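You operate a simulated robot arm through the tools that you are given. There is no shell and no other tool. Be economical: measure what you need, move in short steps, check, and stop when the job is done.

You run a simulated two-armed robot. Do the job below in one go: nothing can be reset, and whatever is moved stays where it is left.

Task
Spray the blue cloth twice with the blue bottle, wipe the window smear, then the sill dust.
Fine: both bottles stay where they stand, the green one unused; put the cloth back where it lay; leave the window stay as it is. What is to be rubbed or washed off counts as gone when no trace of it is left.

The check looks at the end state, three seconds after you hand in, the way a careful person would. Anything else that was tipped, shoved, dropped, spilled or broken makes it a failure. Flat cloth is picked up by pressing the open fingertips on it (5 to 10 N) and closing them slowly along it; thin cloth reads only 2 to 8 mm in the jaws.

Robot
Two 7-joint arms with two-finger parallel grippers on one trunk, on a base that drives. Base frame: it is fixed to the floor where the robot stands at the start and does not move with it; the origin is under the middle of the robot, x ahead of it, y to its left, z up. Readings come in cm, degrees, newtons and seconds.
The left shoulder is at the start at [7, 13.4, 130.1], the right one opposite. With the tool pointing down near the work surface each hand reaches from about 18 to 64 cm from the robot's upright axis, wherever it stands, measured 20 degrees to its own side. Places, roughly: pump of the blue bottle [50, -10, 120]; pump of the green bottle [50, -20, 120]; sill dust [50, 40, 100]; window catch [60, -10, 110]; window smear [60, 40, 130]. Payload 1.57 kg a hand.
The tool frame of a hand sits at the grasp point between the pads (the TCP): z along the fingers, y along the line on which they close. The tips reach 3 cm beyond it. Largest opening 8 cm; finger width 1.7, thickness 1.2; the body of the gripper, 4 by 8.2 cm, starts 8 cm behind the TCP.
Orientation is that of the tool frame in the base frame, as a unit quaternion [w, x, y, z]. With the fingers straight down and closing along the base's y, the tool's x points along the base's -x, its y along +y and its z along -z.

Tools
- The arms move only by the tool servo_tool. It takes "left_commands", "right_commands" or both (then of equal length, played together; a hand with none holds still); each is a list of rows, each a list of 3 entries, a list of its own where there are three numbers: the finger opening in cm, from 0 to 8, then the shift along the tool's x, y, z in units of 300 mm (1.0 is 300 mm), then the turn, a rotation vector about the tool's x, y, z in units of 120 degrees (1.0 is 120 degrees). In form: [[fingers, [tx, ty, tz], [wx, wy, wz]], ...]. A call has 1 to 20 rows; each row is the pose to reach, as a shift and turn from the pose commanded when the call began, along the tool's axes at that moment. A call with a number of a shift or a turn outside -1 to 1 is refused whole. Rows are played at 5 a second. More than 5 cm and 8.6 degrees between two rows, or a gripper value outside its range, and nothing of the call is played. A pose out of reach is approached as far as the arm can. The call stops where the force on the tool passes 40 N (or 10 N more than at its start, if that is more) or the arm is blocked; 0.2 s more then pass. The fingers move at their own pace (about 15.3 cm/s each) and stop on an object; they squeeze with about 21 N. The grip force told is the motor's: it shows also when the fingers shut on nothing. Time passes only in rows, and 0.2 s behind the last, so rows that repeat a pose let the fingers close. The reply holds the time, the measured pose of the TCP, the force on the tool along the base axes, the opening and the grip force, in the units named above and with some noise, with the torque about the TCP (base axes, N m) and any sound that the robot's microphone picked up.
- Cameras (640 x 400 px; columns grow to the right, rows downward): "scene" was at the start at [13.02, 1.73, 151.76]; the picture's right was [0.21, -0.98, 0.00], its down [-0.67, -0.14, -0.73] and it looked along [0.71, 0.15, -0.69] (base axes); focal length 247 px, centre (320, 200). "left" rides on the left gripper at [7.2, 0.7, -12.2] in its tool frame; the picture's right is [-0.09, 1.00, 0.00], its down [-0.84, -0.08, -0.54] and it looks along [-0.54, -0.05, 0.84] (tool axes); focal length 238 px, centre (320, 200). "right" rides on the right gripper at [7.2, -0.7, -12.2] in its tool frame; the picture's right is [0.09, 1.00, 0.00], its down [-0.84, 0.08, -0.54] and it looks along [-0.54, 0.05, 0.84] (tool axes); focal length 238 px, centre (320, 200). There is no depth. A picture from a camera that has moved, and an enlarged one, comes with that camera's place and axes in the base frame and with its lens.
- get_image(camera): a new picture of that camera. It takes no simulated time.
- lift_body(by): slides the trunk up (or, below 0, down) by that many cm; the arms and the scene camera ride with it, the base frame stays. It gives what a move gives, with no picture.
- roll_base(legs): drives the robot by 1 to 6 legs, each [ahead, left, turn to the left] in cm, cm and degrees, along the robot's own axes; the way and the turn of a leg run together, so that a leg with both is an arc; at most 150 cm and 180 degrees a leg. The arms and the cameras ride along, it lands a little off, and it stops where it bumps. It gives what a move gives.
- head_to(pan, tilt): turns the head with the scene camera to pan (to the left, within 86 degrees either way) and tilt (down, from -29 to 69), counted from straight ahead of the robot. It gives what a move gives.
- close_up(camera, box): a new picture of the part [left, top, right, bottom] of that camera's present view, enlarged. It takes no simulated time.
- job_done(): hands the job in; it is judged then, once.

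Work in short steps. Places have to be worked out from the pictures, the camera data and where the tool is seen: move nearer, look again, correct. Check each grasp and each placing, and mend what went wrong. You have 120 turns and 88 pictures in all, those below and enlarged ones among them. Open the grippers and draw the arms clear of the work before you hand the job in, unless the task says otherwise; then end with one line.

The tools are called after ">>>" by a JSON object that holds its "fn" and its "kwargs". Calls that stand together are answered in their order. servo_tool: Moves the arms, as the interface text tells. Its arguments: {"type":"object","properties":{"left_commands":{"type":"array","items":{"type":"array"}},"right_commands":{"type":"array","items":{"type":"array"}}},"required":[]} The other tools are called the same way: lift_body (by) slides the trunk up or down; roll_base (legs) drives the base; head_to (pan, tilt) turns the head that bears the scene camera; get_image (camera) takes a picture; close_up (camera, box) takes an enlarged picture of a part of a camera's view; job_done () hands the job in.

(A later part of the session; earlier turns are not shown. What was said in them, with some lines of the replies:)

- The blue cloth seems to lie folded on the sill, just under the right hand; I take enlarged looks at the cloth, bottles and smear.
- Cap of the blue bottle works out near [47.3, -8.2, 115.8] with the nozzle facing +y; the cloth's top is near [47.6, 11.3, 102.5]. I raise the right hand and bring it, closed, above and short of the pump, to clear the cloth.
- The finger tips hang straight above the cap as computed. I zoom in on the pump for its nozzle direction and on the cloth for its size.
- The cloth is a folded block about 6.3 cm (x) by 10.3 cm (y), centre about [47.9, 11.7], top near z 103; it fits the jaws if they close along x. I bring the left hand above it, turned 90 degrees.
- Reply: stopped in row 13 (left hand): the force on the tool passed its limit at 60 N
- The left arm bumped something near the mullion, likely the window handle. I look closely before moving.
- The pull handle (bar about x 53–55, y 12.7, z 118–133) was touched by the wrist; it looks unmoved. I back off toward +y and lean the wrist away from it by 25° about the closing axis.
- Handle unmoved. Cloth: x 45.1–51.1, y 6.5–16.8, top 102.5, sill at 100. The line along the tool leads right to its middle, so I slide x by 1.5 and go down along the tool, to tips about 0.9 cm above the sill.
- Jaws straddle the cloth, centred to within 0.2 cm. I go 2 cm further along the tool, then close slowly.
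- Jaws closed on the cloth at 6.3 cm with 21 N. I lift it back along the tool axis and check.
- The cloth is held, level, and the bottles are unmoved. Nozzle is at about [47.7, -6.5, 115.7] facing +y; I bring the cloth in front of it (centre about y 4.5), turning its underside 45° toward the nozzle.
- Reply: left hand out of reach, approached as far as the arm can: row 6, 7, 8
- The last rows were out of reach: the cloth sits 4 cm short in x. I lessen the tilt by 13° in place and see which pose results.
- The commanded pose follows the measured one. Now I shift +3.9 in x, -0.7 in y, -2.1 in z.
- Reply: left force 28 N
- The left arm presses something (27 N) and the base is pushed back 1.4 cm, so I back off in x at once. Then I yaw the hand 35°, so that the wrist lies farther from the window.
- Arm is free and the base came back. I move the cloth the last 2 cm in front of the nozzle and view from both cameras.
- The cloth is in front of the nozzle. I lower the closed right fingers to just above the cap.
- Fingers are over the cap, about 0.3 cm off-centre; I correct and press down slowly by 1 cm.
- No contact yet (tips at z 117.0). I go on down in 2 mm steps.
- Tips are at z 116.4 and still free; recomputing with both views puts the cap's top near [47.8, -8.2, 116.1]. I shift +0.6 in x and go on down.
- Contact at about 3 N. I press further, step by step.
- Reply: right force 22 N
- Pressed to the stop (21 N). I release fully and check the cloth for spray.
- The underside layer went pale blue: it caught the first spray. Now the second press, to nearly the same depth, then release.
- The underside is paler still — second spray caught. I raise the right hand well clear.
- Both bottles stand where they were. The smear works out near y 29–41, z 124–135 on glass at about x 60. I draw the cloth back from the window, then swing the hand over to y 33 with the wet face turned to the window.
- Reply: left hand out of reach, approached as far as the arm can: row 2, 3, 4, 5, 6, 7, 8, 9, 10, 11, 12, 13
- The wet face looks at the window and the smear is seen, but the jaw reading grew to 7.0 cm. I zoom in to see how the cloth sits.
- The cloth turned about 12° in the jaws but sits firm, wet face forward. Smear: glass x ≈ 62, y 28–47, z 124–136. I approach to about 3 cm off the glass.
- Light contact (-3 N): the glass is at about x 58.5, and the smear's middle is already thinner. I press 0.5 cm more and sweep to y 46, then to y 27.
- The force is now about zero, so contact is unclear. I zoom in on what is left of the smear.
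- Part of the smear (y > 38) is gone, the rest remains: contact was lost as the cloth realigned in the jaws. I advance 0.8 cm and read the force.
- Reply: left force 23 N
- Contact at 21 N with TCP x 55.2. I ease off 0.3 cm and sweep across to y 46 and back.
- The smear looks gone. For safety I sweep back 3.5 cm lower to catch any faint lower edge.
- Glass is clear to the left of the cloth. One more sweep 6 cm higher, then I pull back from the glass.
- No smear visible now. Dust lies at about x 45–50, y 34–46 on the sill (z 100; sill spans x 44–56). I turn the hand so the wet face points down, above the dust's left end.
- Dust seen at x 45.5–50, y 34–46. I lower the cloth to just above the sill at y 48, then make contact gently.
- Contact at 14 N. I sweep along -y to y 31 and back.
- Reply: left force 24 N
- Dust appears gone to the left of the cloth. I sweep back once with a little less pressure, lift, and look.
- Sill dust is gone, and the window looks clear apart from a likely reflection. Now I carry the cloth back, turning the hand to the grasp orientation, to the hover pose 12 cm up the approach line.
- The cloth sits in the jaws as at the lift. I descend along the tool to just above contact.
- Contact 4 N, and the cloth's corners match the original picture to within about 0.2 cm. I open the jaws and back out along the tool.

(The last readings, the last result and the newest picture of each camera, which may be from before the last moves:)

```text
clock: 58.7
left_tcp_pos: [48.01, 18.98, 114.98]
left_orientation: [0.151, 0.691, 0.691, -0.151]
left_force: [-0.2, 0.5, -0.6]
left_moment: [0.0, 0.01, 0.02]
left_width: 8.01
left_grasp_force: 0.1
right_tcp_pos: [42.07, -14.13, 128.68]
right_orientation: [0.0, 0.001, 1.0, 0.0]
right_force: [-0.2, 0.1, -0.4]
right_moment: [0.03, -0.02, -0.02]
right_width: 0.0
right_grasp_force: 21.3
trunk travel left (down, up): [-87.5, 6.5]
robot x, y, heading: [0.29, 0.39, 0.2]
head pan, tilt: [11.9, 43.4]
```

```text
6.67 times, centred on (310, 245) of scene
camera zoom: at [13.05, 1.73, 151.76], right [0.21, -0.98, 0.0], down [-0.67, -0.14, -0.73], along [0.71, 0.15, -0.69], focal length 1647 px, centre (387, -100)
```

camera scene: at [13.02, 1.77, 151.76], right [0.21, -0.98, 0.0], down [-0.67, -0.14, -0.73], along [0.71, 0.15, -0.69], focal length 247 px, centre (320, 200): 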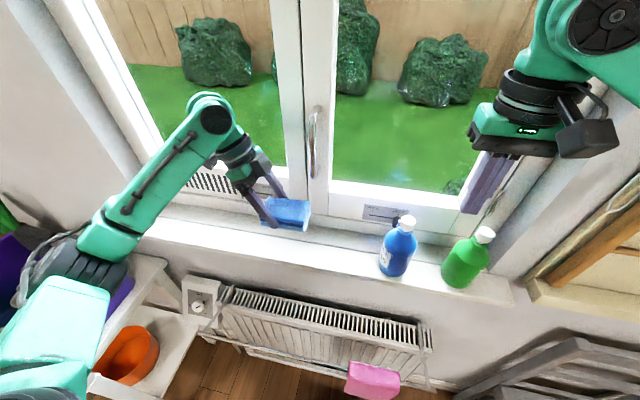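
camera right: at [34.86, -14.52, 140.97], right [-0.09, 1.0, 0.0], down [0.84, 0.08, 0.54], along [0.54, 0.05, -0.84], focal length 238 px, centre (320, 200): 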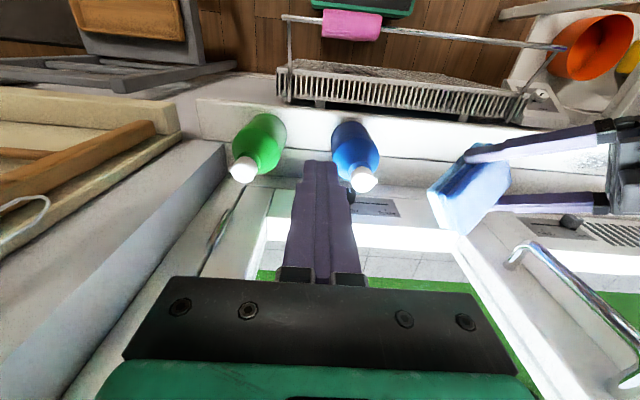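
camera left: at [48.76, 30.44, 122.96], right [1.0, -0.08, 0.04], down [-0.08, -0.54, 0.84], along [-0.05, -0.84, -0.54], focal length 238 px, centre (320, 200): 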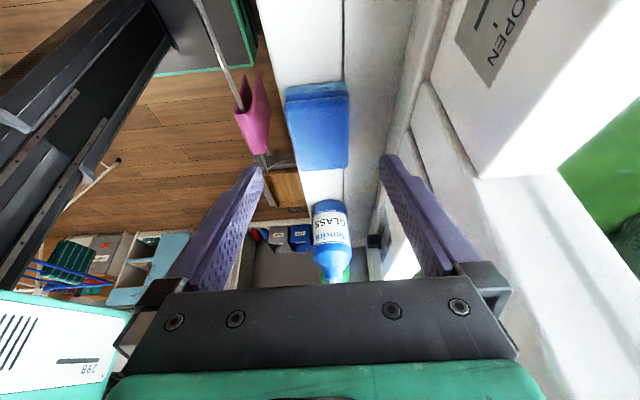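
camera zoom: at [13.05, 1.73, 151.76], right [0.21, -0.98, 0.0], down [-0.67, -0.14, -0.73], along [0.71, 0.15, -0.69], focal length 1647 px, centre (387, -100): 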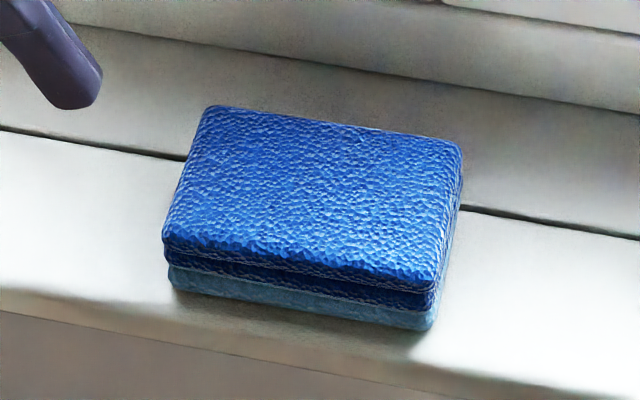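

The cloth lies just where it lay. I draw both arms back and open the right gripper.

>>> {"fn": "servo_tool", "kwargs": {"left_commands": [[8, [0.06, -0.06, -0.05], [0, 0, 0]], [8, [0.12, -0.12, -0.1], [0, 0, 0]], [8, [0.18, -0.2, -0.12], [0, 0, 0]], [8, [0.24, -0.3, -0.13], [0, 0, 0]], [8, [0.3, -0.4, -0.14], [0, 0, 0]], [8, [0.4, -0.45, -0.16], [0, 0, 0]], [8, [0.4, -0.45, -0.16], [0, 0, 0]]], "right_commands": [[0, [0.08, 0, 0], [0, 0, 0]], [0, [0.16, 0, 0], [0, 0, 0]], [0, [0.24, 0, 0], [0, 0, 0]], [4, [0.3, 0, 0], [0, 0, 0]], [8, [0.36, 0, 0], [0, 0, 0]], [8, [0.4, 0, 0], [0, 0, 0]], [8, [0.4, 0, 0], [0, 0, 0]]]}}

>>> {"fn": "get_image", "kwargs": {"camera": "scene"}}

>>> {"fn": "close_up", "kwargs": {"camera": "scene", "box": [120, 40, 300, 250]}}

>>> {"fn": "close_up", "kwargs": {"camera": "scene", "box": [270, 190, 510, 340]}}

```text
clock: 60.3
left_tcp_pos: [34.46, 31.75, 114.33]
left_orientation: [0.15, 0.691, 0.691, -0.151]
left_force: [-0.4, -0.3, 0.0]
left_moment: [-0.02, -0.04, -0.02]
left_width: 8.02
left_grasp_force: 0.1
right_tcp_pos: [29.86, -14.15, 128.71]
right_orientation: [-0.001, 0.0, 1.0, 0.0]
right_force: [0.4, 0.3, -1.0]
right_moment: [-0.01, 0.01, 0.02]
right_width: 7.98
right_grasp_force: 0.1
trunk travel left (down, up): [-87.5, 6.5]
robot x, y, heading: [-0.12, 0.08, 0.4]
head pan, tilt: [11.9, 43.4]
```

```text
19 pictures are left
camera scene: at [13.07, 1.75, 151.76], right [0.21, -0.98, 0.0], down [-0.67, -0.14, -0.73], along [0.71, 0.15, -0.69], focal length 247 px, centre (320, 200)
```

scene: 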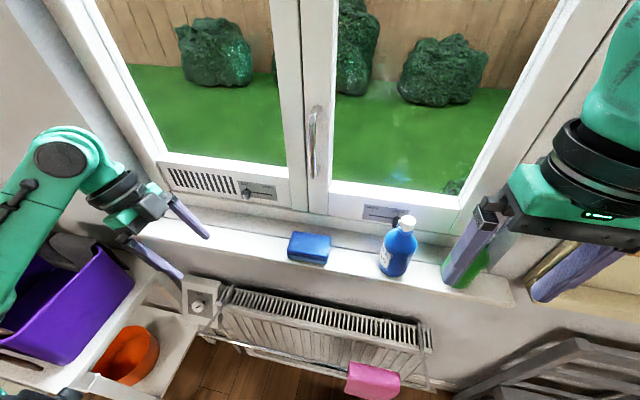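

```text
1.90 times, centred on (210, 145) of scene
camera zoom: at [13.07, 1.75, 151.76], right [0.21, -0.98, 0.0], down [-0.67, -0.14, -0.73], along [0.71, 0.15, -0.69], focal length 470 px, centre (530, 305)
```

zoom: 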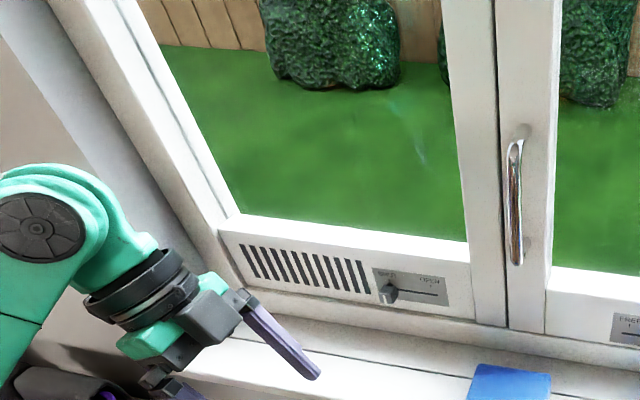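

```text
2.67 times, centred on (390, 265) of scene
camera zoom: at [13.07, 1.75, 151.76], right [0.21, -0.98, 0.0], down [-0.67, -0.14, -0.73], along [0.71, 0.15, -0.69], focal length 659 px, centre (133, 27)
```

zoom: 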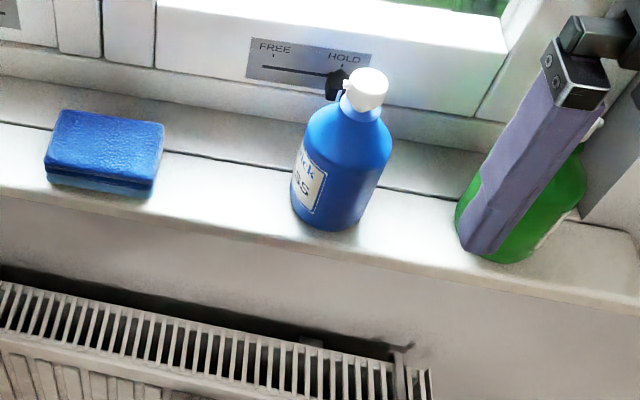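

Bottles, cloth and the stay (HOLD) match the first pictures. One last enlarged look at the smear area and the dust area.

>>> {"fn": "close_up", "kwargs": {"camera": "scene", "box": [160, 70, 280, 165]}}

>>> {"fn": "close_up", "kwargs": {"camera": "left", "box": [240, 0, 640, 250]}}

>>> {"fn": "get_image", "kwargs": {"camera": "right"}}

```text
4.21 times, centred on (220, 118) of scene
camera zoom: at [13.07, 1.75, 151.76], right [0.21, -0.98, 0.0], down [-0.67, -0.14, -0.73], along [0.71, 0.15, -0.69], focal length 1040 px, centre (741, 547)
```

zoom: 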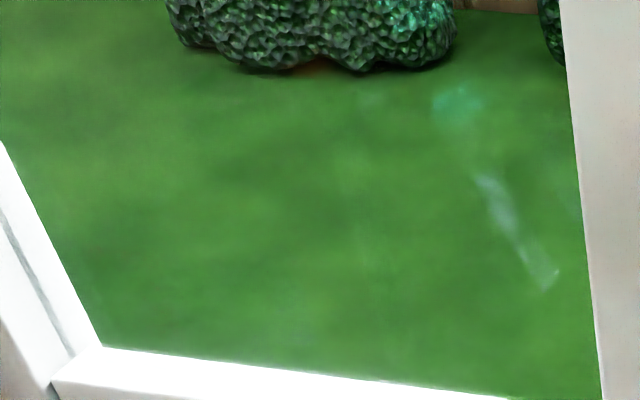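

```text
1.60 times, centred on (440, 125) of left
camera zoom: at [35.16, 43.22, 122.33], right [1.0, -0.08, 0.04], down [-0.08, -0.54, 0.84], along [-0.05, -0.84, -0.54], focal length 381 px, centre (128, 320)
```

zoom: 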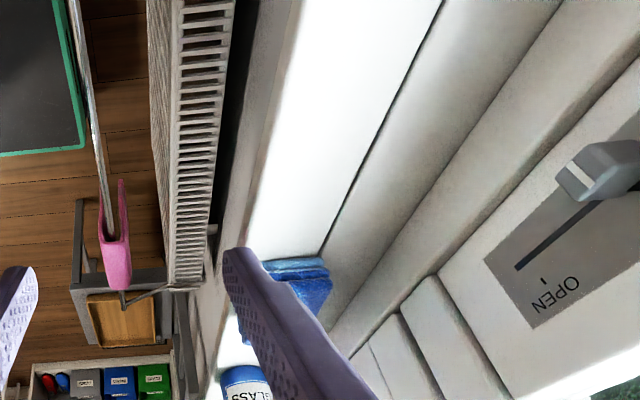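

```text
14 pictures are left
camera right: at [22.74, -14.62, 141.04], right [-0.09, 1.0, 0.0], down [0.84, 0.08, 0.54], along [0.54, 0.05, -0.84], focal length 238 px, centre (320, 200)
```

right: 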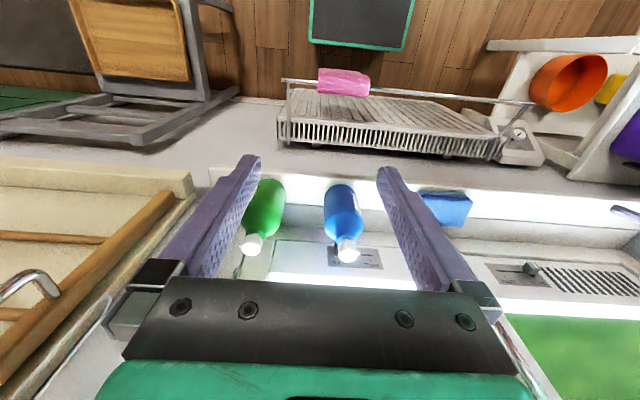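

The smear and dust areas are clean; the faint streak on the glass shifts with the gripper, so it is a reflection. Everything stands in its place and both hands are open and clear, so I hand in.

>>> {"fn": "job_done", "kwargs": {}}

```text
The job is handed in.
```

I sprayed the blue cloth twice with the blue bottle, wiped off the window smear and then the sill dust, and put the cloth back where it lay. The last pictures show no trace of smear or dust, both bottles in place with the green one unused, and the window stay still on HOLD. The left arm bumped something near the window handle once and pressed against something there a second time while reaching; nothing looks moved.
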